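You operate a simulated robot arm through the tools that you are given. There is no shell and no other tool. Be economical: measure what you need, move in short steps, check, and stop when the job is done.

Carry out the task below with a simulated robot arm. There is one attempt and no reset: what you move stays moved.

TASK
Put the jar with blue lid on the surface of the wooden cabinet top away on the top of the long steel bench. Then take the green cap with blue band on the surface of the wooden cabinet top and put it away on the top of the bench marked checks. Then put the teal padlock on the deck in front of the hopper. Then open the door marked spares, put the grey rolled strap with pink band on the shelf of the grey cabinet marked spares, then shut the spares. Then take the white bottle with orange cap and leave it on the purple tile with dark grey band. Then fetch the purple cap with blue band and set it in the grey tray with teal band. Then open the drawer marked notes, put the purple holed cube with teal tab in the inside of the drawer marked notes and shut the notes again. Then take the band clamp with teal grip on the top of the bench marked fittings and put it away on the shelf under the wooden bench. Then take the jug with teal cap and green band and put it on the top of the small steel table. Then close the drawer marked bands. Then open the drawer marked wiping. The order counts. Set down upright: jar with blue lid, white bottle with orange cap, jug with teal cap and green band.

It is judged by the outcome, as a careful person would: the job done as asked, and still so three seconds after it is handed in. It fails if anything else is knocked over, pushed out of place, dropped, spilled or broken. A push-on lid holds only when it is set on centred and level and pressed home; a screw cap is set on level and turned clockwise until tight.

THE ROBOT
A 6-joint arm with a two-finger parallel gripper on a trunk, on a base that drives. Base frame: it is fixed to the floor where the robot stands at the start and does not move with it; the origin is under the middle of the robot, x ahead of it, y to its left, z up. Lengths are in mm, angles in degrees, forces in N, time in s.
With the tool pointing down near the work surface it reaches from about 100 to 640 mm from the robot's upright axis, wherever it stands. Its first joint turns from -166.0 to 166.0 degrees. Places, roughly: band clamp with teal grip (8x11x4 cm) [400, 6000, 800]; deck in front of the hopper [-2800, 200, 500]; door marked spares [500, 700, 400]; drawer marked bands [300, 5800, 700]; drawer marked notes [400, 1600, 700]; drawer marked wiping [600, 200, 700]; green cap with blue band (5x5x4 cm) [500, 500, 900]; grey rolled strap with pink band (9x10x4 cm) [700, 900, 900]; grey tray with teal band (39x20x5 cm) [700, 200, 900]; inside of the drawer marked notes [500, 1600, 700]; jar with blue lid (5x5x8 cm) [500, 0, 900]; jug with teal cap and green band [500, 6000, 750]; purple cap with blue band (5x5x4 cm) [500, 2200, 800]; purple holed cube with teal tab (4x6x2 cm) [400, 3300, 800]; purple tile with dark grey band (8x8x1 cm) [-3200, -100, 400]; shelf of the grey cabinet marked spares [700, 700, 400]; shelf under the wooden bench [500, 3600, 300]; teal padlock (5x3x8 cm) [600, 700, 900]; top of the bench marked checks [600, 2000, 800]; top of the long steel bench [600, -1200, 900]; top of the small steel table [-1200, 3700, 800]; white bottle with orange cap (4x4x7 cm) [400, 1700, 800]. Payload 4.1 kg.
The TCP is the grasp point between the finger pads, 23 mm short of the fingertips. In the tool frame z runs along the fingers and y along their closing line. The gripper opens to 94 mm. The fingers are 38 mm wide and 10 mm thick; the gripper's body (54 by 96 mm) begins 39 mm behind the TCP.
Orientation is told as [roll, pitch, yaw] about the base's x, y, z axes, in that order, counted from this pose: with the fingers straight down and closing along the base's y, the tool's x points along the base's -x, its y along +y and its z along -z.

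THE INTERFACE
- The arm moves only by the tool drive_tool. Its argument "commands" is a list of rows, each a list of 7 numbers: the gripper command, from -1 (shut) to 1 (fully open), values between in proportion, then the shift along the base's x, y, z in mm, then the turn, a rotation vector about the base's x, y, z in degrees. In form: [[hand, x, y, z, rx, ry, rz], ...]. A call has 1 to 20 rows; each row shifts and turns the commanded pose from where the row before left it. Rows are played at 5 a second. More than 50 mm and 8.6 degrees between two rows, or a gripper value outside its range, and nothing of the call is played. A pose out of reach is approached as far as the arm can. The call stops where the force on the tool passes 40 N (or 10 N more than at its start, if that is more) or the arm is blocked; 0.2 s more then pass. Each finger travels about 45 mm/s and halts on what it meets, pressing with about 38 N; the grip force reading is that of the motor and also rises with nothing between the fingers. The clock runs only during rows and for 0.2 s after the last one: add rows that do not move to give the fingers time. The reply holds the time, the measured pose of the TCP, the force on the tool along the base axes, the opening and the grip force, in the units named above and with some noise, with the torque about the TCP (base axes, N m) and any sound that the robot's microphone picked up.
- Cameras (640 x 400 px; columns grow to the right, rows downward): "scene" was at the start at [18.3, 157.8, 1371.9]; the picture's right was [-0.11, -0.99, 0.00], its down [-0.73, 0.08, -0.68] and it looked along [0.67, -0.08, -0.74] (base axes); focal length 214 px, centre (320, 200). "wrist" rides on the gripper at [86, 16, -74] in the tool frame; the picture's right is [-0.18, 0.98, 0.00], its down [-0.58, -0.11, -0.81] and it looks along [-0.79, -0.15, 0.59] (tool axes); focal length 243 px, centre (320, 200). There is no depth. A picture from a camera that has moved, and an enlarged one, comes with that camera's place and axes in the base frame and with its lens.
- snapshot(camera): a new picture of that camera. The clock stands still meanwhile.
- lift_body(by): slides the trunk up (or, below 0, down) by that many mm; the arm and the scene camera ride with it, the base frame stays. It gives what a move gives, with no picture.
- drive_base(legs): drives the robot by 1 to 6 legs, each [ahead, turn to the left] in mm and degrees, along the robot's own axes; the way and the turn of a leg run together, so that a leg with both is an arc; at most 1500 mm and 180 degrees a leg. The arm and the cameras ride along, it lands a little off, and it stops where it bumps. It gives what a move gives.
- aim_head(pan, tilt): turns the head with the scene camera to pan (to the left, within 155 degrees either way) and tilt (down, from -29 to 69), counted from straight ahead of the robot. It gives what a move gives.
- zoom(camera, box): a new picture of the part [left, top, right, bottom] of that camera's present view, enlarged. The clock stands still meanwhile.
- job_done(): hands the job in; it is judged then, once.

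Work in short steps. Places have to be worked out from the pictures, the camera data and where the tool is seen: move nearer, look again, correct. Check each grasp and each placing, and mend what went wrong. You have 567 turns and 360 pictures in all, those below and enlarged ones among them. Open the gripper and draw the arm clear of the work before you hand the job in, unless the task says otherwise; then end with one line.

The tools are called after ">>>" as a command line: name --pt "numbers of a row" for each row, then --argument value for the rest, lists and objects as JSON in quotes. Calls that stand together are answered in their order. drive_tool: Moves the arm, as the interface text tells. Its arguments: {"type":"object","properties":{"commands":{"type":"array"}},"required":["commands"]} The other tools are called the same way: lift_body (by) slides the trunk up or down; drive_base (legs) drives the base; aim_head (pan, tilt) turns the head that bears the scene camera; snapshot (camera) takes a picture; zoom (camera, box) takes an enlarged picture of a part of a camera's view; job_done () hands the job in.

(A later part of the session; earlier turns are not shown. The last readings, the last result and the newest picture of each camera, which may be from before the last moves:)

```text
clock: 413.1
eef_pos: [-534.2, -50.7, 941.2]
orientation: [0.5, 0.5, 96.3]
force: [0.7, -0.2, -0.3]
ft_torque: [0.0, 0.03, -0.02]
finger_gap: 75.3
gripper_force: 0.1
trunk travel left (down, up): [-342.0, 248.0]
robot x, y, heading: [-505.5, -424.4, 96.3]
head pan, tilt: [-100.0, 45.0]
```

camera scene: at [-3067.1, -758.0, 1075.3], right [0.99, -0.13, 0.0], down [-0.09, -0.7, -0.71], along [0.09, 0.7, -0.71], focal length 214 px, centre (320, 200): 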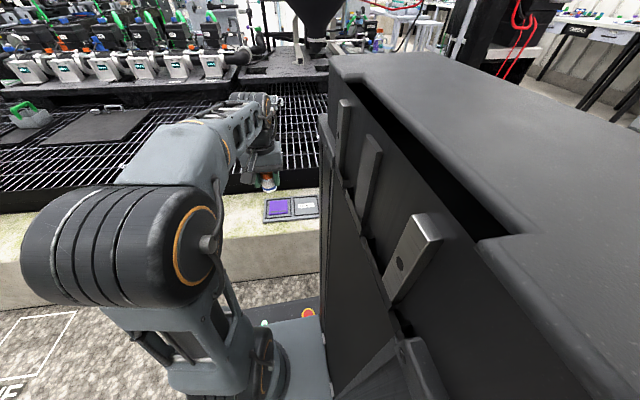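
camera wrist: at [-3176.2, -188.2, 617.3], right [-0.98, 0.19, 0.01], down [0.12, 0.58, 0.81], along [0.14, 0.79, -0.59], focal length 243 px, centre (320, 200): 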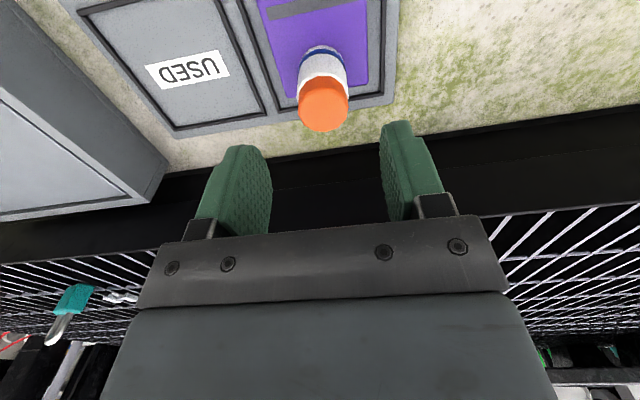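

>>> drive_base --legs '[[0, -6.3], [1300, 0], [1300, 0], [0, -90]]'

>>> aim_head --pan 15 --tilt 40

>>> snapshot --camera "scene"

```text
clock: 430.0
eef_pos: [-139.0, 2146.3, 941.3]
orientation: [0.6, 0.6, 0.9]
force: [-0.4, 0.1, 0.7]
ft_torque: [0.0, 0.0, -0.05]
finger_gap: 75.3
gripper_force: 0.1
trunk travel left (down, up): [-342.0, 248.0]
robot x, y, heading: [-514.7, 2153.5, 1.2]
head pan, tilt: [-100.0, 45.0]
```

```text
clock: 432.0
eef_pos: [-139.1, 2145.6, 942.3]
orientation: [0.6, 0.5, 0.9]
force: [-0.5, -0.1, -0.3]
ft_torque: [-0.03, 0.02, 0.03]
finger_gap: 75.1
gripper_force: 0.0
trunk travel left (down, up): [-342.0, 248.0]
robot x, y, heading: [-512.9, 2152.0, 1.2]
head pan, tilt: [15.0, 40.0]
```

```text
229 pictures are left
camera scene: at [-495.0, 2341.8, 1382.6], right [0.28, -0.96, 0.0], down [-0.62, -0.18, -0.77], along [0.74, 0.21, -0.64], focal length 214 px, centre (320, 200)
```

scene: 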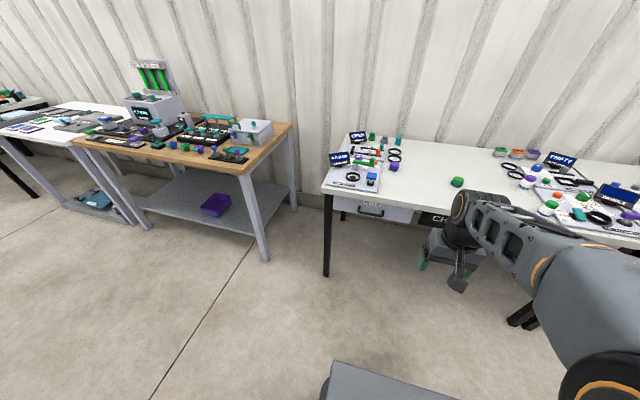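

>>> drive_base --legs '[[415, -1.2]]'

>>> snapshot --camera "wrist"

>>> snapshot --camera "scene"

```text
clock: 434.5
eef_pos: [273.7, 2138.1, 941.7]
orientation: [0.5, 0.5, -0.5]
force: [0.6, 0.2, -0.7]
ft_torque: [0.0, 0.03, 0.0]
finger_gap: 75.1
gripper_force: 0.2
trunk travel left (down, up): [-342.0, 248.0]
robot x, y, heading: [-103.0, 2154.5, -0.2]
head pan, tilt: [15.0, 40.0]
```

```text
228 pictures are left
camera wrist: at [187.2, 2155.6, 1017.4], right [0.19, 0.98, 0.01], down [0.59, -0.12, 0.8], along [0.79, -0.15, -0.6], focal length 243 px, centre (320, 200)
```

wrist: 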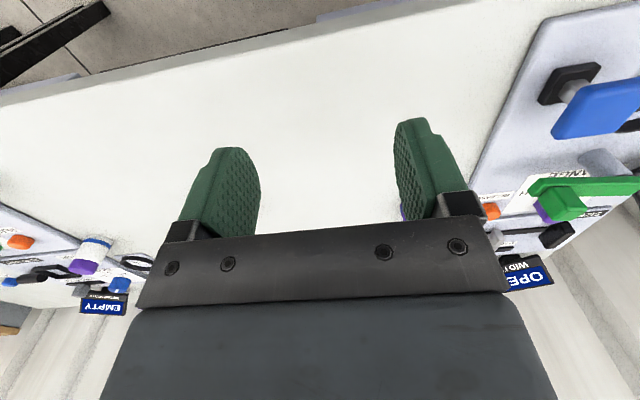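

```text
227 pictures are left
camera scene: at [-76.9, 2344.3, 1382.6], right [0.25, -0.97, 0.0], down [-0.62, -0.16, -0.77], along [0.74, 0.19, -0.64], focal length 214 px, centre (320, 200)
```

scene: 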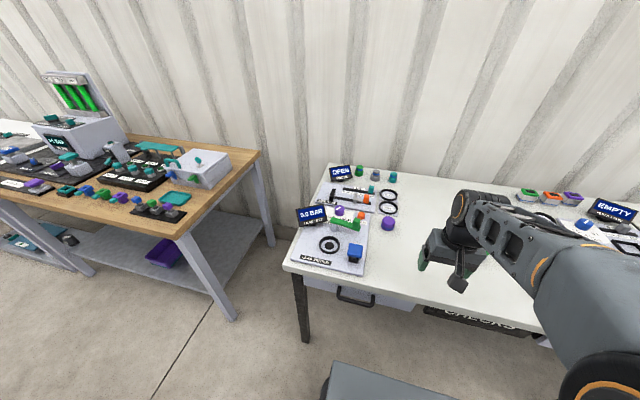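

Purple cap at about (505, 2240). Move the tool behind it for a closer look.

>>> drive_tool --pt "0.6 25 25 25 -0.5 -0.5 0.5" --pt "0.6 30 30 20 0 0 0" --pt "0.6 30 30 10 0 0 0" --pt "0.6 20 17 0 0 0 0"

>>> snapshot --camera "wrist"

```text
clock: 435.5
eef_pos: [378.9, 2239.6, 994.8]
orientation: [0.1, 0.0, 0.0]
force: [-0.3, -0.3, 0.1]
ft_torque: [0.01, -0.01, 0.0]
finger_gap: 74.9
gripper_force: 0.0
trunk travel left (down, up): [-342.0, 248.0]
robot x, y, heading: [-100.9, 2156.6, -0.3]
head pan, tilt: [15.0, 40.0]
```

```text
226 pictures are left
camera wrist: at [291.3, 2257.4, 1071.0], right [0.18, 0.98, 0.0], down [0.58, -0.11, 0.81], along [0.79, -0.15, -0.59], focal length 243 px, centre (320, 200)
```

wrist: 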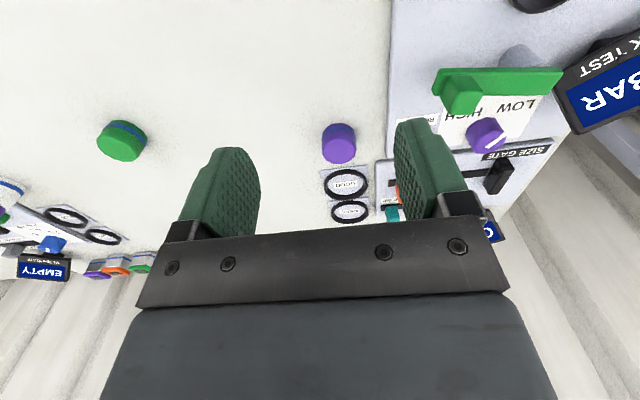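

>>> drive_tool --pt "0.6 40 0 -20 0 0 0" --pt "0.6 40 1 -20 0 0 0" --pt "0.6 35 1 -30 0 0 0"

>>> snapshot --camera "wrist"

```text
clock: 436.3
eef_pos: [496.1, 2241.5, 925.9]
orientation: [0.0, -0.1, 0.0]
force: [-0.1, -0.5, 1.0]
ft_torque: [-0.04, 0.03, -0.03]
finger_gap: 75.1
gripper_force: 0.0
trunk travel left (down, up): [-342.0, 248.0]
robot x, y, heading: [-99.6, 2154.1, -0.1]
head pan, tilt: [15.0, 40.0]
```

```text
225 pictures are left
camera wrist: at [409.1, 2257.7, 1000.9], right [0.18, 0.98, 0.0], down [0.58, -0.11, 0.81], along [0.79, -0.15, -0.59], focal length 243 px, centre (320, 200)
```

wrist: 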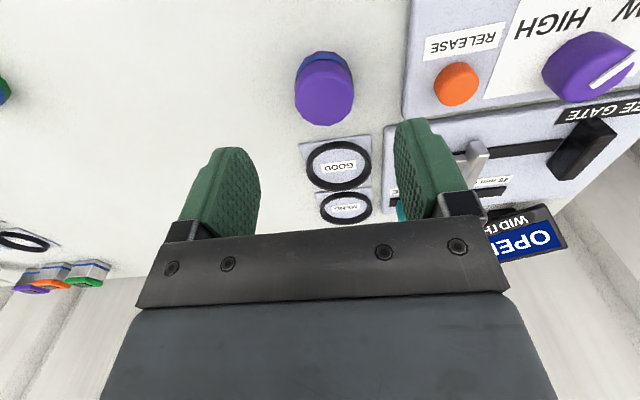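

Blue band confirmed. Descend and grip.

>>> drive_tool --pt "0.6 3 1 -40 0 0 0" --pt "0.6 0 0 -35 0 0 0" --pt "0.6 0 0 -11 0 0 0" --pt "-1 0 0 0 0 0 0" --pt "-1 0 0 0 0 0 0" --pt "-1 0 0 0 0 0 0" --pt "-1 0 0 0 0 0 0"

>>> snapshot --camera "wrist"

```text
clock: 437.9
eef_pos: [498.2, 2244.5, 840.2]
orientation: [0.2, 0.0, 0.1]
force: [-0.5, -0.2, 0.9]
ft_torque: [-0.06, 0.02, 0.01]
finger_gap: 44.2
gripper_force: 38.0
trunk travel left (down, up): [-342.0, 248.0]
robot x, y, heading: [-99.7, 2158.3, -0.1]
head pan, tilt: [15.0, 40.0]
```

```text
224 pictures are left
camera wrist: at [410.7, 2260.1, 914.6], right [0.18, 0.98, 0.0], down [0.58, -0.11, 0.81], along [0.79, -0.15, -0.59], focal length 243 px, centre (320, 200)
```

wrist: 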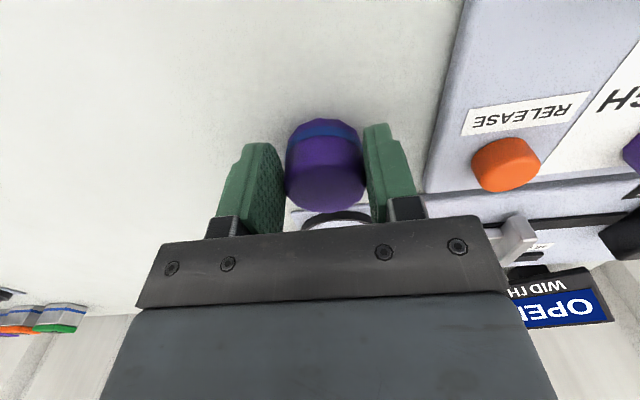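

Gripped. Lift and retract.

>>> drive_tool --pt "-1 0 0 35 0 0 0" --pt "-1 0 0 45 0 0 0" --pt "-1 0 0 45 0 0 0" --pt "-1 0 0 40 0 0 0" --pt "-1 -45 -10 15 0 0 0" --pt "-1 -45 -15 0 0 0 0" --pt "-1 -45 -15 0 0 0 0" --pt "-1 -45 -20 0 0 0 0" --pt "-1 -45 -20 0 0 0 0"

```text
clock: 439.9
eef_pos: [270.7, 2165.8, 1021.7]
orientation: [0.1, 0.0, 0.0]
force: [0.8, -0.9, -0.3]
ft_torque: [0.01, -0.01, 0.01]
finger_gap: 44.5
gripper_force: 38.2
trunk travel left (down, up): [-342.0, 248.0]
robot x, y, heading: [-99.9, 2155.1, -0.1]
head pan, tilt: [15.0, 40.0]
```

>>> drive_base --legs '[[-380, 0], [0, -90], [980, 0], [970, 0], [0, 90]]'

>>> snapshot --camera "scene"

```text
clock: 459.2
eef_pos: [-90.6, 254.9, 1023.3]
orientation: [0.1, 0.0, 2.3]
force: [-1.1, -0.2, -1.0]
ft_torque: [0.0, 0.05, -0.03]
finger_gap: 44.3
gripper_force: 38.0
trunk travel left (down, up): [-342.0, 248.0]
robot x, y, heading: [-462.7, 233.5, 2.4]
head pan, tilt: [15.0, 40.0]
```

```text
223 pictures are left
camera scene: at [-445.1, 419.0, 1382.6], right [0.29, -0.96, 0.0], down [-0.61, -0.19, -0.77], along [0.73, 0.22, -0.64], focal length 214 px, centre (320, 200)
```

scene: 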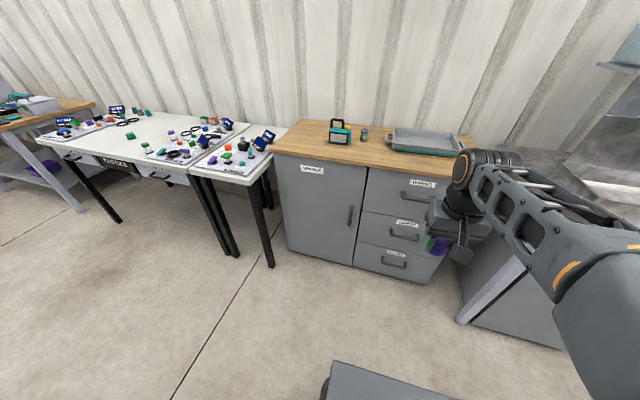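

>>> drive_base --legs '[[500, -2.4]]'

>>> snapshot --camera "scene"

>>> snapshot --camera "wrist"

```text
clock: 462.2
eef_pos: [416.3, 249.6, 1022.7]
orientation: [0.1, 0.0, 0.2]
force: [0.7, 0.2, -0.6]
ft_torque: [-0.03, 0.0, -0.02]
finger_gap: 44.2
gripper_force: 38.1
trunk travel left (down, up): [-342.0, 248.0]
robot x, y, heading: [45.1, 237.2, 0.1]
head pan, tilt: [15.0, 40.0]
```

```text
222 pictures are left
camera scene: at [67.2, 427.1, 1382.6], right [0.26, -0.97, 0.0], down [-0.62, -0.17, -0.77], along [0.74, 0.2, -0.64], focal length 214 px, centre (320, 200)
```

scene: 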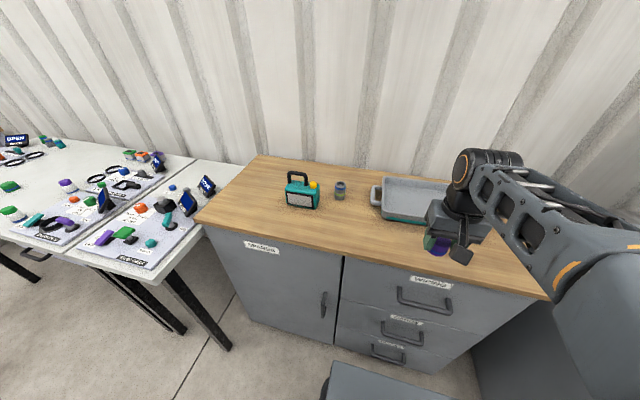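

```text
221 pictures are left
camera wrist: at [329.0, 265.6, 1097.3], right [0.18, 0.98, 0.0], down [0.58, -0.11, 0.81], along [0.79, -0.14, -0.59], focal length 243 px, centre (320, 200)
```

wrist: 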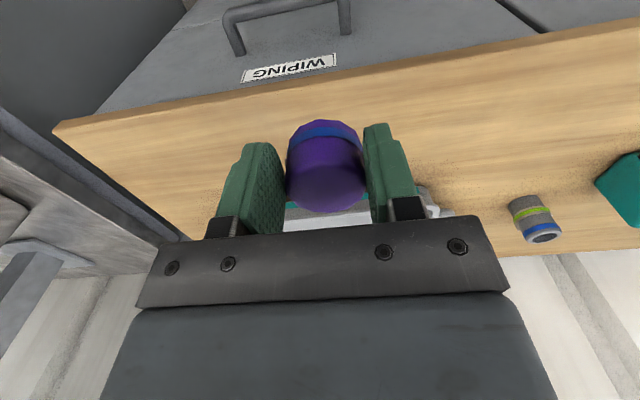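

Tray spans about x 575–770, y 65–350 (centre ≈(670, 210)). Carry the cap above (650, 215).

>>> drive_tool --pt "-1 46.8 -7 0 0 0 0" --pt "-1 46.8 -7 0 0 0 0" --pt "-1 46.8 -7 0 0 0 0" --pt "-1 46.8 -7 0 0 0 0" --pt "-1 46.8 -7 0 0 0 0" --pt "-1 0 0 -35 0 0 0"

>>> snapshot --camera "wrist"

>>> zoom --camera "scene" --box '[340, 140, 520, 252]'

```text
clock: 463.6
eef_pos: [651.5, 214.7, 986.9]
orientation: [0.1, 0.1, 0.2]
force: [0.7, -0.2, -0.6]
ft_torque: [0.0, 0.0, -0.01]
finger_gap: 44.4
gripper_force: 37.2
trunk travel left (down, up): [-342.0, 248.0]
robot x, y, heading: [46.2, 238.0, 0.0]
head pan, tilt: [15.0, 40.0]
```

```text
220 pictures are left
camera wrist: at [563.9, 229.9, 1062.7], right [0.18, 0.98, 0.0], down [0.58, -0.11, 0.81], along [0.79, -0.14, -0.59], focal length 243 px, centre (320, 200)
```

wrist: 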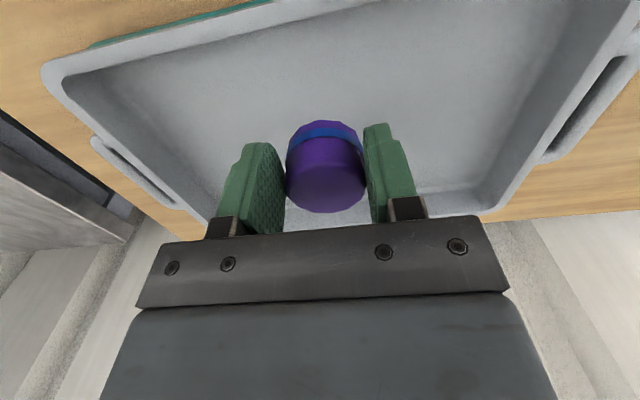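

```text
3.56 times, centred on (430, 196) of scene
camera zoom: at [67.7, 427.0, 1382.6], right [0.26, -0.97, 0.0], down [-0.62, -0.17, -0.77], along [0.74, 0.2, -0.64], focal length 763 px, centre (-71, 214)
```

zoom: 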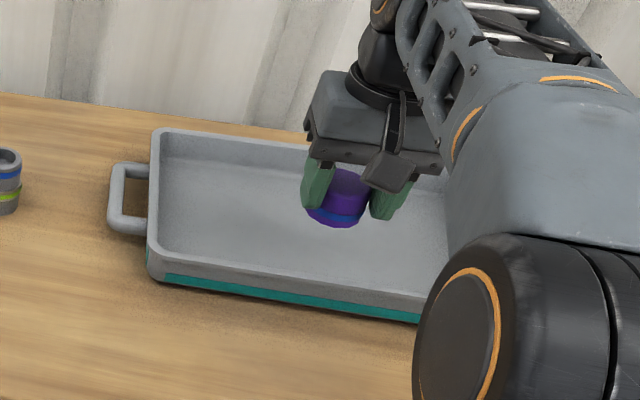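

Over the tray's interior. Lower to contact.

>>> drive_tool --pt "-1 0 0 -30 0 0 0" --pt "-1 0 0 -15 0 0 0" --pt "-1 0 0 -4 0 0 0" --pt "-1 0 0 -4 0 0 0" --pt "-1 0 0 -4 0 0 0" --pt "-1 0 0 -4 0 0 0" --pt "-1 0 0 -3 0 0 0"

```text
clock: 465.2
eef_pos: [650.2, 213.8, 932.0]
orientation: [0.0, -1.1, 0.3]
force: [0.0, 0.1, 13.5]
ft_torque: [-0.01, -0.03, -0.03]
finger_gap: 44.1
gripper_force: 37.5
trunk travel left (down, up): [-342.0, 248.0]
robot x, y, heading: [46.9, 236.5, 0.3]
head pan, tilt: [15.0, 40.0]
stopped in row 7: the force on the tool passed its limit at 43 N (the readings are from after the stop); the commanded pose is now the measured one
```

Contact. Release and rise.

>>> drive_tool --pt "-1 0 0 2 0 1.1 0" --pt "0.5 0 0 0 0 0 0" --pt "0.5 0 0 0 0 0 0" --pt "0.5 0 0 0 0 0 0" --pt "0.5 0 0 30 0 0 0" --pt "0.5 0 0 45 0 0 0" --pt "0.5 0 0 45 0 0 0" --pt "0.5 -45 0 15 0 0 0" --pt "0.5 -45 0 0 0 0 0" --pt "0.5 -45 0 0 0 0 0"

>>> snapshot --camera "wrist"

```text
clock: 467.4
eef_pos: [518.4, 213.2, 1067.5]
orientation: [0.1, 0.4, 0.3]
force: [-0.1, 0.6, -0.3]
ft_torque: [0.0, 0.02, -0.01]
finger_gap: 70.4
gripper_force: 0.0
trunk travel left (down, up): [-342.0, 248.0]
robot x, y, heading: [44.3, 238.7, 0.1]
head pan, tilt: [15.0, 40.0]
```

```text
218 pictures are left
camera wrist: at [431.3, 229.8, 1142.2], right [0.18, 0.98, 0.0], down [0.59, -0.11, 0.8], along [0.79, -0.14, -0.6], focal length 243 px, centre (320, 200)
```

wrist: 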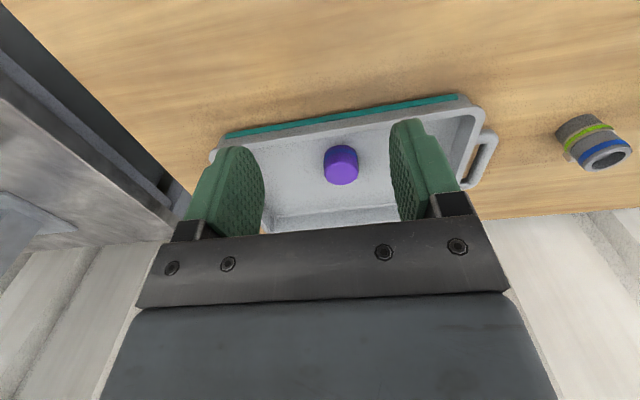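

Purple cap is in the tray. Next, the notes drawer: drive toward y≈1550.

>>> drive_base --legs '[[-500, 0], [0, 90], [1320, 0], [0, -90]]'

>>> aim_head --pan 10 --tilt 35

>>> snapshot --camera "scene"

```text
clock: 484.2
eef_pos: [46.2, 1493.8, 1067.2]
orientation: [0.1, 0.3, -3.4]
force: [-0.5, 0.4, 0.1]
ft_torque: [-0.01, -0.02, -0.04]
finger_gap: 70.5
gripper_force: 0.1
trunk travel left (down, up): [-342.0, 248.0]
robot x, y, heading: [-424.9, 1544.9, -3.4]
head pan, tilt: [15.0, 40.0]
```

```text
clock: 484.9
eef_pos: [45.9, 1493.9, 1067.9]
orientation: [0.1, 0.3, -3.3]
force: [0.6, 1.0, 0.5]
ft_torque: [-0.02, -0.02, 0.02]
finger_gap: 70.3
gripper_force: 0.1
trunk travel left (down, up): [-342.0, 248.0]
robot x, y, heading: [-424.1, 1545.4, -3.4]
head pan, tilt: [10.0, 35.0]
```

```text
217 pictures are left
camera scene: at [-386.5, 1727.8, 1390.1], right [0.11, -0.99, 0.0], down [-0.57, -0.06, -0.82], along [0.81, 0.09, -0.57], focal length 214 px, centre (320, 200)
```

scene: 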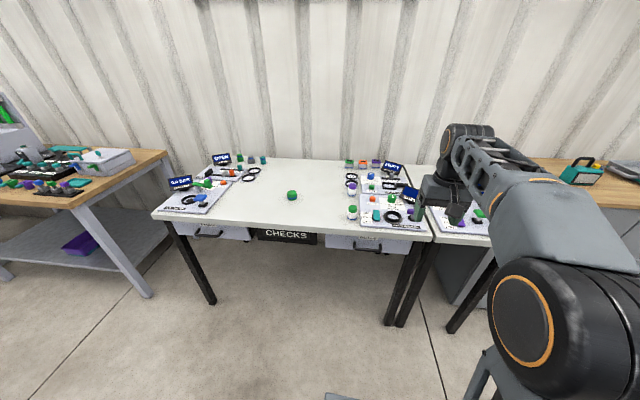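

Lower the trunk for a better view of the drawer front.

>>> lift_body --by -300

>>> snapshot --camera "scene"

>>> zoom --camera "scene" --box '[300, 150, 440, 260]'

```text
clock: 487.9
eef_pos: [48.2, 1493.6, 766.6]
orientation: [0.2, 0.5, -3.3]
force: [-0.2, 1.4, -0.5]
ft_torque: [-0.01, 0.0, -0.01]
finger_gap: 70.5
gripper_force: 0.0
trunk travel left (down, up): [-42.0, 548.0]
robot x, y, heading: [-426.6, 1548.5, -3.5]
head pan, tilt: [10.0, 35.0]
```

```text
216 pictures are left
camera scene: at [-386.5, 1727.7, 1090.2], right [0.11, -0.99, 0.0], down [-0.57, -0.06, -0.82], along [0.81, 0.09, -0.57], focal length 214 px, centre (320, 200)
```

scene: 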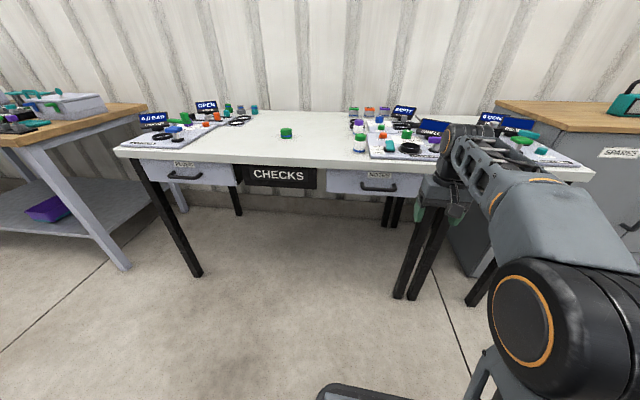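

```text
3.64 times, centred on (370, 205) of scene
camera zoom: at [-386.5, 1727.7, 1090.2], right [0.11, -0.99, 0.0], down [-0.57, -0.06, -0.82], along [0.81, 0.09, -0.57], focal length 780 px, centre (138, 182)
```

zoom: 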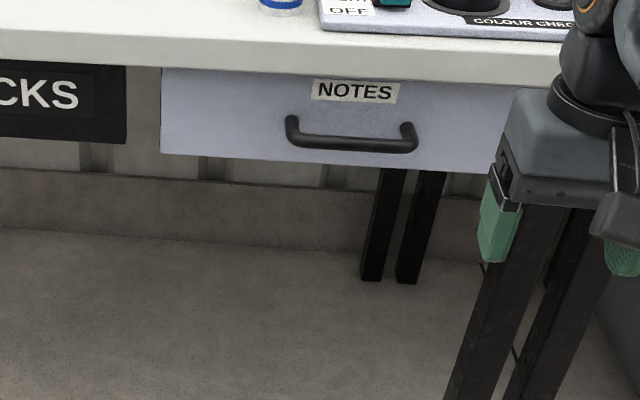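

Notes handle: centre ≈(215, 1602, 722), bar along y, drawer face z 683–781. Straighten the base and turn the tool horizontal.

>>> drive_base --legs '[[0, 3.4]]'

>>> drive_tool --pt "0.1 5 5 -4 0 -8 0" --pt "0.1 5 5 -4 0 -8 0" --pt "0.1 5 5 -4 0 -8 0" --pt "0.1 5 5 -4 0 -8 0" --pt "0.1 5 5 -4 0 -8 0" --pt "0.1 5 5 -4 0 -8 0" --pt "0.1 5 5 -4 0 -8 0" --pt "0.1 5 5 -4 0 -8 0" --pt "0.1 5 5 -4 0 -8 0" --pt "0.1 5 5 -4 0 -8 0" --pt "0.1 5 5 0 0 -8 0"

```text
clock: 488.7
eef_pos: [49.2, 1522.0, 767.3]
orientation: [0.1, 0.4, 0.2]
force: [0.2, 0.3, -0.8]
ft_torque: [-0.05, 0.0, 0.01]
finger_gap: 70.2
gripper_force: 0.2
trunk travel left (down, up): [-42.0, 548.0]
robot x, y, heading: [-422.1, 1548.8, -0.3]
head pan, tilt: [10.0, 35.0]
```

```text
clock: 491.1
eef_pos: [102.4, 1572.2, 727.8]
orientation: [-2.3, -84.9, 1.3]
force: [0.6, 0.2, -0.1]
ft_torque: [0.01, 0.02, 0.0]
finger_gap: 51.9
gripper_force: 0.1
out of reach, approached as far as the arm can: row 8, 9, 10
trunk travel left (down, up): [-42.0, 548.0]
robot x, y, heading: [-424.3, 1549.1, -0.4]
head pan, tilt: [10.0, 35.0]
```

Now roll the tool 90° about its axis so the fingers close vertically.

>>> drive_tool --pt "0.1 1 3 0 8.2 0 0" --pt "0.1 1 3 0 8.2 0 0" --pt "0.1 1 3 0 8.2 0 0" --pt "0.1 1 3 0 8.2 0 0" --pt "0.1 1 3 0 8.2 0 0" --pt "0.1 1 3 0 8.2 0 0" --pt "0.1 1 3 0 8.2 0 0" --pt "0.1 1 3 0 8.2 0 0" --pt "0.1 1 3 0 8.2 0 0" --pt "0.1 1 2 0 8.2 0 0" --pt "0.1 1 0 0 8 0 0"

>>> snapshot --camera "wrist"

>>> zoom --camera "scene" --box '[300, 150, 460, 260]'

```text
clock: 493.5
eef_pos: [112.1, 1600.0, 729.0]
orientation: [89.1, 0.1, -84.8]
force: [0.6, 0.7, -0.3]
ft_torque: [0.02, 0.02, 0.0]
finger_gap: 51.7
gripper_force: 0.1
trunk travel left (down, up): [-42.0, 548.0]
robot x, y, heading: [-427.0, 1547.7, -0.1]
head pan, tilt: [10.0, 35.0]
```

```text
214 pictures are left
camera wrist: at [30.5, 1680.2, 746.5], right [0.03, -0.18, 0.98], down [-0.75, -0.65, -0.1], along [0.66, -0.74, -0.16], focal length 243 px, centre (320, 200)
```

wrist: 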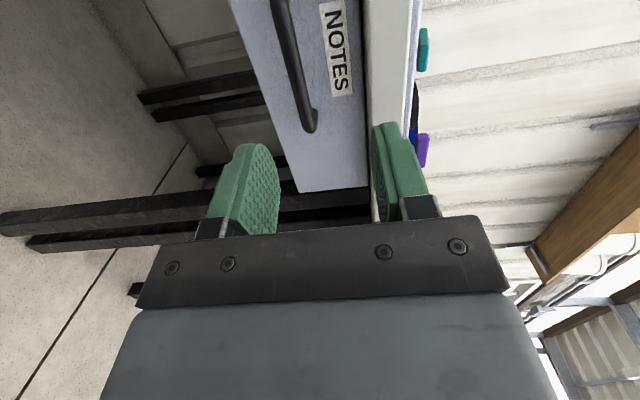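

```text
3.64 times, centred on (380, 205) of scene
camera zoom: at [-397.2, 1729.7, 1090.1], right [0.17, -0.99, 0.0], down [-0.57, -0.1, -0.82], along [0.81, 0.14, -0.57], focal length 780 px, centre (102, 182)
```

zoom: 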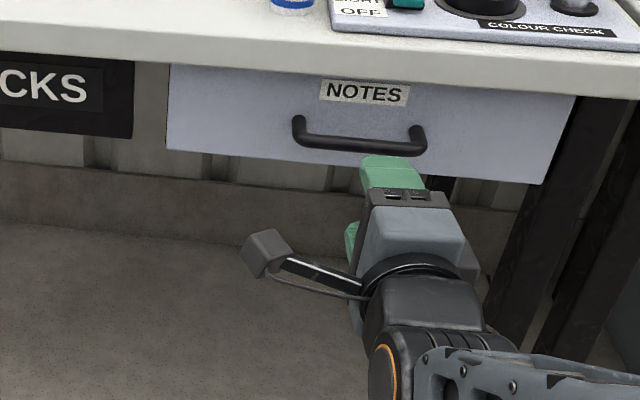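

Triangulation puts the bar at x≈250, z≈707. Move closer and re-check.

>>> drive_tool --pt "0.1 35 0 -10 0 0 -5" --pt "0.1 35 0 -10 0 0 0"

>>> snapshot --camera "wrist"

```text
clock: 494.1
eef_pos: [182.4, 1600.3, 708.9]
orientation: [89.2, 0.1, -89.9]
force: [0.0, -1.0, 1.0]
ft_torque: [0.0, 0.01, 0.01]
finger_gap: 51.8
gripper_force: 0.0
trunk travel left (down, up): [-42.0, 548.0]
robot x, y, heading: [-426.3, 1549.7, -0.3]
head pan, tilt: [10.0, 35.0]
```

```text
212 pictures are left
camera wrist: at [107.6, 1686.7, 727.7], right [0.01, -0.18, 0.98], down [-0.81, -0.58, -0.1], along [0.59, -0.79, -0.16], focal length 243 px, centre (320, 200)
```

wrist: 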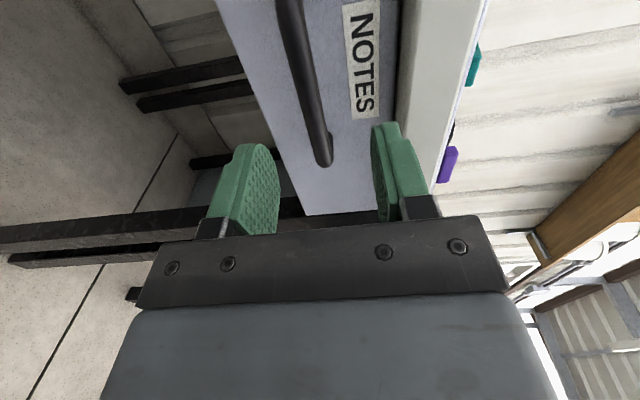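

Advance onto the bar (x≈250, z≈704) and close.

>>> drive_tool --pt "0.1 35 0 -5 0 0 0" --pt "0.1 25 0 0 0 0 0" --pt "0.1 7 0 0 0 0 0" --pt "-1 0 0 0 0 0 0" --pt "-1 0 0 0 0 0 0" --pt "-1 0 0 0 0 0 0" --pt "-1 0 0 0 0 0 0" --pt "-1 0 0 0 0 0 0"

>>> snapshot --camera "wrist"

```text
clock: 495.9
eef_pos: [249.2, 1600.5, 702.3]
orientation: [89.1, -0.2, -89.9]
force: [0.2, 0.8, -1.1]
ft_torque: [0.36, -0.04, -0.02]
finger_gap: 13.6
gripper_force: 45.0
trunk travel left (down, up): [-42.0, 548.0]
robot x, y, heading: [-424.2, 1546.1, -0.2]
head pan, tilt: [10.0, 35.0]
```

```text
211 pictures are left
camera wrist: at [175.4, 1686.8, 720.7], right [0.02, -0.18, 0.98], down [-0.81, -0.58, -0.1], along [0.59, -0.79, -0.16], focal length 243 px, centre (320, 200)
```

wrist: 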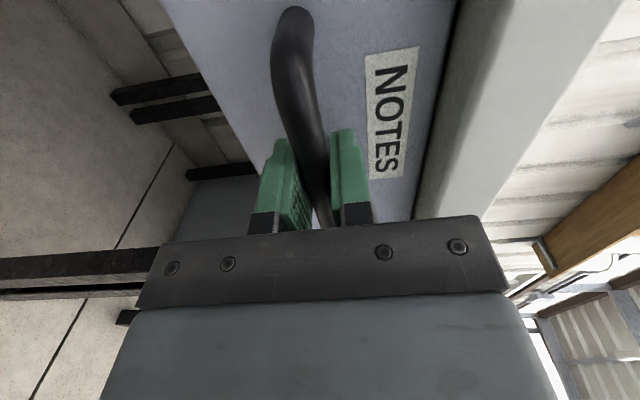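

Handle gripped. Pull the drawer out.

>>> drive_tool --pt "-1 -25 0 0 0 0 0" --pt "-1 -35 0 0 0 0 0" --pt "-1 -35 0 0 0 0 0" --pt "-1 -35 0 0 0 0 0"

>>> snapshot --camera "scene"

```text
clock: 496.9
eef_pos: [119.9, 1601.0, 702.7]
orientation: [88.8, 0.0, -89.8]
force: [-1.4, -1.6, -17.1]
ft_torque: [0.37, 0.04, -0.99]
finger_gap: 14.0
gripper_force: 44.7
trunk travel left (down, up): [-42.0, 548.0]
robot x, y, heading: [-425.8, 1550.4, -0.1]
head pan, tilt: [10.0, 35.0]
```

```text
210 pictures are left
camera scene: at [-396.1, 1729.7, 1089.9], right [0.17, -0.99, 0.0], down [-0.57, -0.1, -0.82], along [0.81, 0.14, -0.57], focal length 214 px, centre (320, 200)
```

scene: 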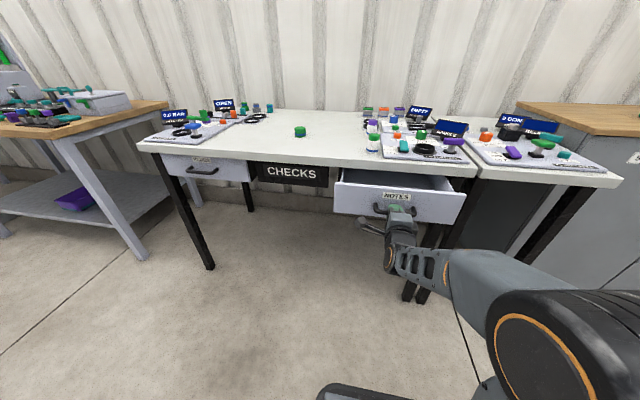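

Open 130 mm; pull another 80 mm by driving the base back.

>>> drive_base --legs '[[-80, 0]]'

>>> snapshot --camera "scene"

```text
clock: 498.0
eef_pos: [41.5, 1600.8, 702.2]
orientation: [88.8, -0.1, -90.0]
force: [1.0, -2.3, -27.2]
ft_torque: [0.48, -0.02, -0.73]
finger_gap: 13.5
gripper_force: 45.1
trunk travel left (down, up): [-42.0, 548.0]
robot x, y, heading: [-504.8, 1546.8, -0.4]
head pan, tilt: [10.0, 35.0]
```

```text
209 pictures are left
camera scene: at [-475.8, 1729.9, 1090.0], right [0.17, -0.99, 0.0], down [-0.57, -0.1, -0.82], along [0.81, 0.14, -0.57], focal length 214 px, centre (320, 200)
```

scene: 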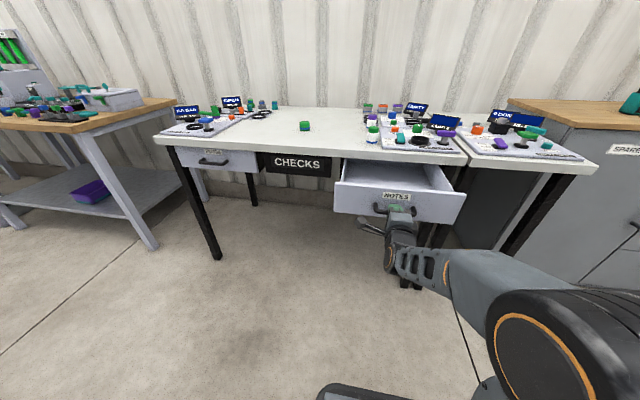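

Drawer open ~210 mm. Release the handle and back off.

>>> drive_tool --pt "0.1 0 0 0 0 0 0" --pt "0.1 0 0 0 0 0 0" --pt "0.1 0 0 0 0 0 0" --pt "0.1 0 0 0 0 0 0"

>>> drive_base --legs '[[-150, 0]]'

>>> snapshot --camera "wrist"

```text
clock: 499.0
eef_pos: [39.2, 1600.3, 705.0]
orientation: [89.0, -0.1, -89.8]
force: [-0.5, -0.8, -0.3]
ft_torque: [0.01, -0.01, 0.01]
finger_gap: 51.7
gripper_force: 0.0
trunk travel left (down, up): [-42.0, 548.0]
robot x, y, heading: [-504.5, 1546.4, 0.0]
head pan, tilt: [10.0, 35.0]
```

```text
clock: 500.4
eef_pos: [-110.4, 1603.2, 703.0]
orientation: [88.8, -0.1, -89.6]
force: [0.6, -0.2, -0.4]
ft_torque: [-0.01, 0.01, 0.04]
finger_gap: 51.5
gripper_force: 0.0
trunk travel left (down, up): [-42.0, 548.0]
robot x, y, heading: [-654.3, 1550.7, 0.2]
head pan, tilt: [10.0, 35.0]
```

```text
208 pictures are left
camera wrist: at [-186.0, 1689.1, 722.0], right [0.02, -0.18, 0.98], down [-0.81, -0.59, -0.09], along [0.59, -0.79, -0.16], focal length 243 px, centre (320, 200)
```

wrist: 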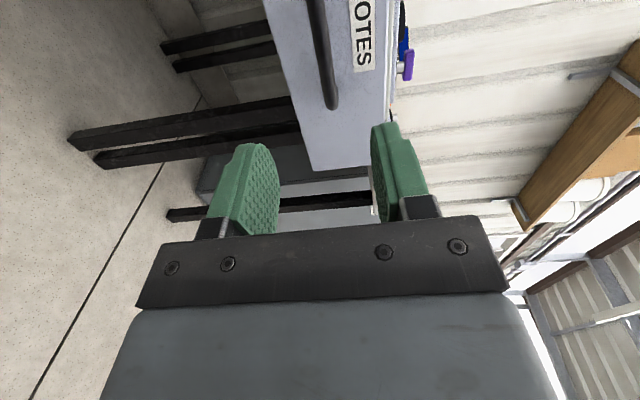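

Free. Return the tool to pointing down and raise the trunk.

>>> drive_tool --pt "0.4 0 0 0 -8.2 0 0" --pt "0.4 0 0 0 -8.2 0 0" --pt "0.4 0 0 0 -8.2 0 0" --pt "0.4 0 0 0 -8.2 0 0" --pt "0.4 0 0 0 -8.2 0 0" --pt "0.4 0 0 0 -8.2 0 0" --pt "0.4 0 0 0 -8.2 0 0" --pt "0.4 0 0 0 -8.2 0 0" --pt "0.4 0 0 0 -8.2 0 0" --pt "0.4 0 0 0 -8.2 0 0" --pt "0.4 0 0 0 -7 0 0"

>>> lift_body --by 300

>>> drive_tool --pt "0.4 -6 0 5 0 8.2 0" --pt "0.4 -6 0 5 0 8.2 0" --pt "0.4 -6 0 5 0 8.2 0" --pt "0.4 -6 0 5 0 8.2 0" --pt "0.4 -6 0 5 0 8.2 0" --pt "0.4 -6 0 5 0 8.2 0" --pt "0.4 -6 0 5 0 8.2 0" --pt "0.4 -6 0 5 0 8.2 0" --pt "0.4 -6 0 5 0 8.2 0" --pt "0.4 -6 0 5 0 8.2 0" --pt "0.4 -6 0 5 0 8 0"

```text
clock: 502.8
eef_pos: [-111.2, 1603.3, 704.4]
orientation: [70.0, -89.2, -71.1]
force: [0.3, 0.9, -0.4]
ft_torque: [0.0, -0.04, 0.0]
finger_gap: 65.9
gripper_force: 0.1
trunk travel left (down, up): [-42.0, 548.0]
robot x, y, heading: [-655.8, 1548.9, -0.2]
head pan, tilt: [10.0, 35.0]
```

```text
clock: 505.8
eef_pos: [-110.2, 1602.1, 1004.3]
orientation: [71.4, -89.1, -72.5]
force: [-0.1, -0.6, -0.3]
ft_torque: [0.01, -0.01, 0.0]
finger_gap: 65.6
gripper_force: 0.1
trunk travel left (down, up): [-342.0, 248.0]
robot x, y, heading: [-654.5, 1547.5, -0.1]
head pan, tilt: [10.0, 35.0]
```

```text
clock: 508.2
eef_pos: [-207.1, 1678.9, 1008.7]
orientation: [-14.1, -7.1, 0.1]
force: [0.4, -0.2, -0.3]
ft_torque: [0.01, -0.01, 0.0]
finger_gap: 65.7
gripper_force: 0.1
out of reach, approached as far as the arm can: row 6, 7, 8, 9, 10, 11
trunk travel left (down, up): [-342.0, 248.0]
robot x, y, heading: [-657.1, 1546.1, -0.1]
head pan, tilt: [10.0, 35.0]
```

Level the tool and recentre.

>>> drive_tool --pt "0.4 0 -35 0 7 3.5 0" --pt "0.4 0 -40 0 7 3.5 0"

>>> drive_base --legs '[[0, 90], [900, 0], [850, 0], [0, -90]]'

>>> aim_head --pan 20 --tilt 35

>>> snapshot --camera "scene"

```text
clock: 508.8
eef_pos: [-213.0, 1603.0, 982.1]
orientation: [-14.1, -6.2, 0.0]
force: [-0.2, -0.3, 0.1]
ft_torque: [0.01, -0.03, 0.02]
finger_gap: 65.7
gripper_force: 0.2
out of reach, approached as far as the arm can: row 1, 2
trunk travel left (down, up): [-342.0, 248.0]
robot x, y, heading: [-655.6, 1546.4, -0.0]
head pan, tilt: [10.0, 35.0]
```

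```text
clock: 519.4
eef_pos: [-780.6, 3169.8, 983.2]
orientation: [-14.2, -6.3, 95.7]
force: [0.3, 0.2, 0.0]
ft_torque: [-0.02, 0.0, -0.04]
finger_gap: 66.1
gripper_force: 0.1
trunk travel left (down, up): [-342.0, 248.0]
robot x, y, heading: [-672.9, 2735.5, 106.5]
head pan, tilt: [10.0, 35.0]
stopped in leg 3: the robot was blocked; the commanded pose is now the measured one
```

```text
clock: 520.2
eef_pos: [-780.8, 3168.3, 984.1]
orientation: [-14.2, -6.2, 95.7]
force: [-0.1, 0.4, 0.0]
ft_torque: [-0.02, 0.02, 0.01]
finger_gap: 65.9
gripper_force: 0.1
trunk travel left (down, up): [-342.0, 248.0]
robot x, y, heading: [-672.3, 2738.6, 106.6]
head pan, tilt: [20.0, 35.0]
```

```text
207 pictures are left
camera scene: at [-870.9, 2701.7, 1390.1], right [0.8, 0.59, 0.0], down [0.34, -0.46, -0.82], along [-0.49, 0.66, -0.57], focal length 214 px, centre (320, 200)
```

scene: 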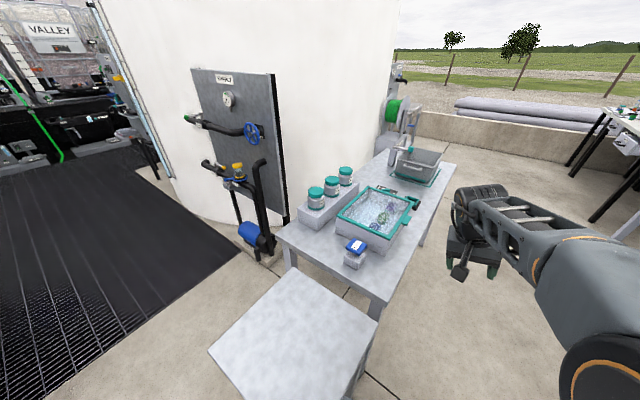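

The base touched a small table on the left. Back off, turn away from it, and check.

>>> drive_base --legs '[[-250, 0]]'

>>> snapshot --camera "scene"

```text
clock: 522.0
eef_pos: [-706.2, 2925.1, 983.6]
orientation: [-14.1, -6.4, 95.4]
force: [-0.3, -0.6, -0.6]
ft_torque: [0.03, 0.02, 0.0]
finger_gap: 65.8
gripper_force: 0.2
trunk travel left (down, up): [-342.0, 248.0]
robot x, y, heading: [-604.5, 2492.6, 105.9]
head pan, tilt: [20.0, 35.0]
```

```text
206 pictures are left
camera scene: at [-799.8, 2459.1, 1390.1], right [0.81, 0.59, 0.0], down [0.34, -0.46, -0.82], along [-0.48, 0.66, -0.57], focal length 214 px, centre (320, 200)
```

scene: 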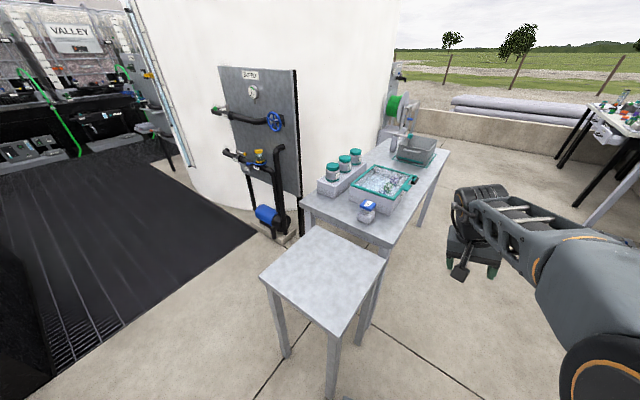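

The small table is still square and in place. Drive clear of it at x≈-480 on to y≈3300.

>>> drive_base --legs '[[0, -50], [200, 0], [0, 34], [620, 0], [0, -90]]'

>>> snapshot --camera "scene"

```text
clock: 534.5
eef_pos: [-25.1, 3239.1, 983.4]
orientation: [-14.0, -6.3, -13.0]
force: [-1.1, -0.6, 0.0]
ft_torque: [0.0, 0.03, 0.01]
finger_gap: 65.6
gripper_force: 0.1
trunk travel left (down, up): [-342.0, 248.0]
robot x, y, heading: [-471.0, 3280.0, -2.1]
head pan, tilt: [20.0, 35.0]
```

```text
205 pictures are left
camera scene: at [-439.0, 3473.7, 1390.1], right [0.31, -0.95, 0.0], down [-0.55, -0.18, -0.82], along [0.78, 0.25, -0.57], focal length 214 px, centre (320, 200)
```

scene: 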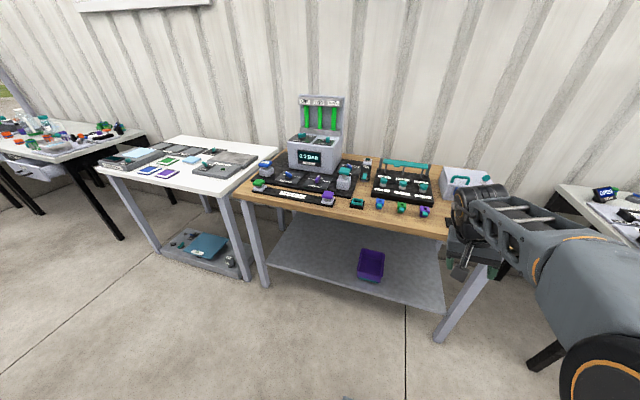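

Level the tool while extending slightly.

>>> drive_tool --pt "0.4 30 10 10 5 1 3.7" --pt "0.4 30 10 10 5 1 3.7" --pt "0.4 30 10 0 5 1 3.7"

>>> snapshot --camera "wrist"

```text
clock: 535.3
eef_pos: [56.8, 3275.2, 972.2]
orientation: [-14.7, -5.7, -2.2]
force: [-0.5, -0.3, 0.8]
ft_torque: [-0.01, 0.0, -0.05]
finger_gap: 65.8
gripper_force: 0.0
out of reach, approached as far as the arm can: row 1, 2, 3
trunk travel left (down, up): [-342.0, 248.0]
robot x, y, heading: [-465.6, 3278.7, -2.2]
head pan, tilt: [20.0, 35.0]
```

```text
204 pictures are left
camera wrist: at [-35.9, 3314.2, 1031.4], right [0.24, 0.94, -0.23], down [0.5, 0.08, 0.86], along [0.83, -0.32, -0.45], focal length 243 px, centre (320, 200)
```

wrist: 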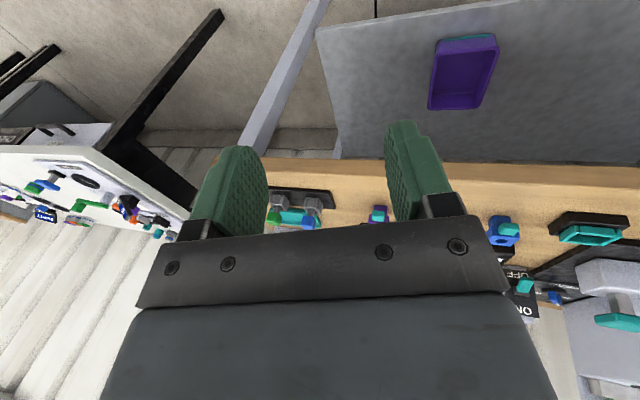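

The arm seems to sit in an awkward joint branch. Try levelling with a different yaw.

>>> drive_tool --pt "0.4 0 0 10 0 0 8" --pt "0.4 0 0 10 0 0 8" --pt "0.4 0 0 10 0 0 8" --pt "0.4 0 0 0 5 0 8" --pt "0.4 0 0 0 5 0 0" --pt "0.4 0 0 0 5 0 0"

```text
refused: row 4 steps farther than a row can; nothing moved
```

>>> drive_tool --pt "0.4 0 0 10 0 0 8" --pt "0.4 0 0 10 0 0 8" --pt "0.4 0 0 10 0 0 8" --pt "0.4 0 0 0 0 0 8" --pt "0.4 0 0 0 5 0 0" --pt "0.4 0 0 0 5 0 0"

```text
clock: 536.7
eef_pos: [-17.8, 3442.0, 942.7]
orientation: [-13.9, -8.5, 29.8]
force: [-0.4, 0.0, -0.3]
ft_torque: [-0.03, 0.02, 0.02]
finger_gap: 65.7
gripper_force: 0.1
out of reach, approached as far as the arm can: row 1, 2, 3, 4, 5, 6
trunk travel left (down, up): [-342.0, 248.0]
robot x, y, heading: [-468.7, 3277.0, -1.9]
head pan, tilt: [20.0, 35.0]
```

The tool-roll joint seems at a limit; unwind by yawing the other way.

>>> drive_tool --pt "0.4 0 0 0 0 0 -8" --pt "0.4 0 0 0 0 0 -8" --pt "0.4 0 0 0 0 0 -8" --pt "0.4 0 0 0 0 0 -8" --pt "0.4 0 0 0 0 0 -8" --pt "0.4 0 0 0 0 0 -8"

```text
clock: 538.1
eef_pos: [-16.7, 3441.7, 942.4]
orientation: [-13.8, -8.6, -18.4]
force: [0.7, -0.2, -0.2]
ft_torque: [0.0, 0.02, 0.01]
finger_gap: 66.0
gripper_force: 0.0
trunk travel left (down, up): [-342.0, 248.0]
robot x, y, heading: [-467.5, 3277.6, -2.2]
head pan, tilt: [20.0, 35.0]
```

Yaw moved freely that way. Now level.

>>> drive_tool --pt "0.4 0 0 0 5.3 1.3 0" --pt "0.4 0 0 0 5.3 1.3 0" --pt "0.4 0 0 0 5.3 1.3 0"

```text
clock: 538.9
eef_pos: [-18.0, 3442.6, 941.8]
orientation: [-13.7, -8.7, -18.2]
force: [-0.4, -0.8, -0.1]
ft_torque: [-0.01, -0.02, -0.05]
finger_gap: 65.8
gripper_force: 0.0
out of reach, approached as far as the arm can: row 1, 2, 3
trunk travel left (down, up): [-342.0, 248.0]
robot x, y, heading: [-465.5, 3277.4, -2.1]
head pan, tilt: [20.0, 35.0]
```

The forearm roll appears to be in the flipped branch. I unwind it: tip the tool to -y, swing through forward to +y, then down.

>>> drive_tool --pt "0.4 0 -40 0 -8 0 0" --pt "0.4 0 -40 0 -8 0 0" --pt "0.4 0 -30 0 -8 0 0" --pt "0.4 0 -20 0 -8 0 0" --pt "0.4 0 -10 0 -8 0 0" --pt "0.4 0 0 0 -8 0 0" --pt "0.4 0 0 0 -8 0 0" --pt "0.4 0 0 0 -8 0 0" --pt "0.4 0 0 0 -8 0 0"

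>>> snapshot --camera "scene"

```text
clock: 540.9
eef_pos: [-16.5, 3302.8, 942.6]
orientation: [-87.8, -19.9, 3.0]
force: [-0.4, 0.4, -0.7]
ft_torque: [0.0, -0.02, 0.03]
finger_gap: 65.9
gripper_force: 0.2
trunk travel left (down, up): [-342.0, 248.0]
robot x, y, heading: [-466.5, 3277.5, -2.4]
head pan, tilt: [20.0, 35.0]
```

```text
203 pictures are left
camera scene: at [-439.0, 3473.7, 1390.2], right [0.31, -0.95, 0.0], down [-0.55, -0.18, -0.82], along [0.78, 0.25, -0.57], focal length 214 px, centre (320, 200)
```

scene: 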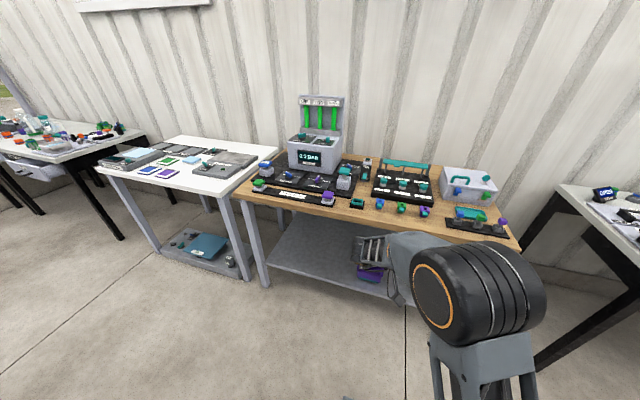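

Works. Now swing through forward to +y.

>>> drive_tool --pt "0.4 14 0 0 0 0 8" --pt "0.4 14 0 0 0 0 8" --pt "0.4 14 0 0 0 0 8" --pt "0.4 14 0 0 0 0 8" --pt "0.4 14 0 0 0 0 8" --pt "0.4 14 0 0 0 0 8" --pt "0.4 14 0 0 0 0 8" --pt "0.4 14 0 0 0 0 8" --pt "0.4 14 0 0 0 0 8" --pt "0.4 14 0 0 0 0 8" --pt "0.4 5 0 0 0 0 8"

>>> drive_tool --pt "0.4 -5 12 0 0 0 8" --pt "0.4 -14 14 0 0 0 8" --pt "0.4 -14 14 0 0 0 8" --pt "0.4 -14 14 0 0 0 8" --pt "0.4 -14 14 0 0 0 8" --pt "0.4 -14 14 0 0 0 8" --pt "0.4 -14 14 0 0 0 8" --pt "0.4 -14 14 0 0 0 8" --pt "0.4 -14 14 0 0 0 8" --pt "0.4 -14 14 0 0 0 8" --pt "0.4 -14 14 0 0 0 8"

```text
clock: 543.3
eef_pos: [128.2, 3303.2, 941.2]
orientation: [-87.6, -19.9, 90.9]
force: [1.1, -0.2, -0.3]
ft_torque: [-0.04, -0.02, -0.03]
finger_gap: 65.8
gripper_force: 0.1
trunk travel left (down, up): [-342.0, 248.0]
robot x, y, heading: [-470.9, 3280.1, -2.3]
head pan, tilt: [20.0, 35.0]
```

```text
clock: 545.7
eef_pos: [-18.4, 3453.8, 942.0]
orientation: [-87.6, -19.9, 179.0]
force: [-0.4, 0.4, -0.1]
ft_torque: [0.02, 0.0, 0.01]
finger_gap: 65.8
gripper_force: 0.1
trunk travel left (down, up): [-342.0, 248.0]
robot x, y, heading: [-471.2, 3277.7, -2.2]
head pan, tilt: [20.0, 35.0]
```

Now tip from +y to down.

>>> drive_tool --pt "0.4 0 -10 0 -8 0 0" --pt "0.4 0 -10 0 -8 0 0" --pt "0.4 0 -10 0 -8 0 0" --pt "0.4 0 -10 0 -8 0 0" --pt "0.4 0 -10 0 -8 0 0" --pt "0.4 0 -10 0 -8 0 0" --pt "0.4 0 -10 0 -8 0 0" --pt "0.4 0 -10 0 -8 0 0" --pt "0.4 0 -10 0 -8 0 0" --pt "0.4 0 -10 0 -8 0 0" --pt "0.4 0 -10 0 -8 0 0"

```text
clock: 548.1
eef_pos: [-18.7, 3358.8, 935.8]
orientation: [-13.8, -4.4, 160.6]
force: [0.5, 0.3, -0.2]
ft_torque: [-0.03, 0.02, 0.0]
finger_gap: 65.7
gripper_force: 0.0
out of reach, approached as far as the arm can: row 10, 11
trunk travel left (down, up): [-342.0, 248.0]
robot x, y, heading: [-470.3, 3278.7, -2.3]
head pan, tilt: [20.0, 35.0]
```

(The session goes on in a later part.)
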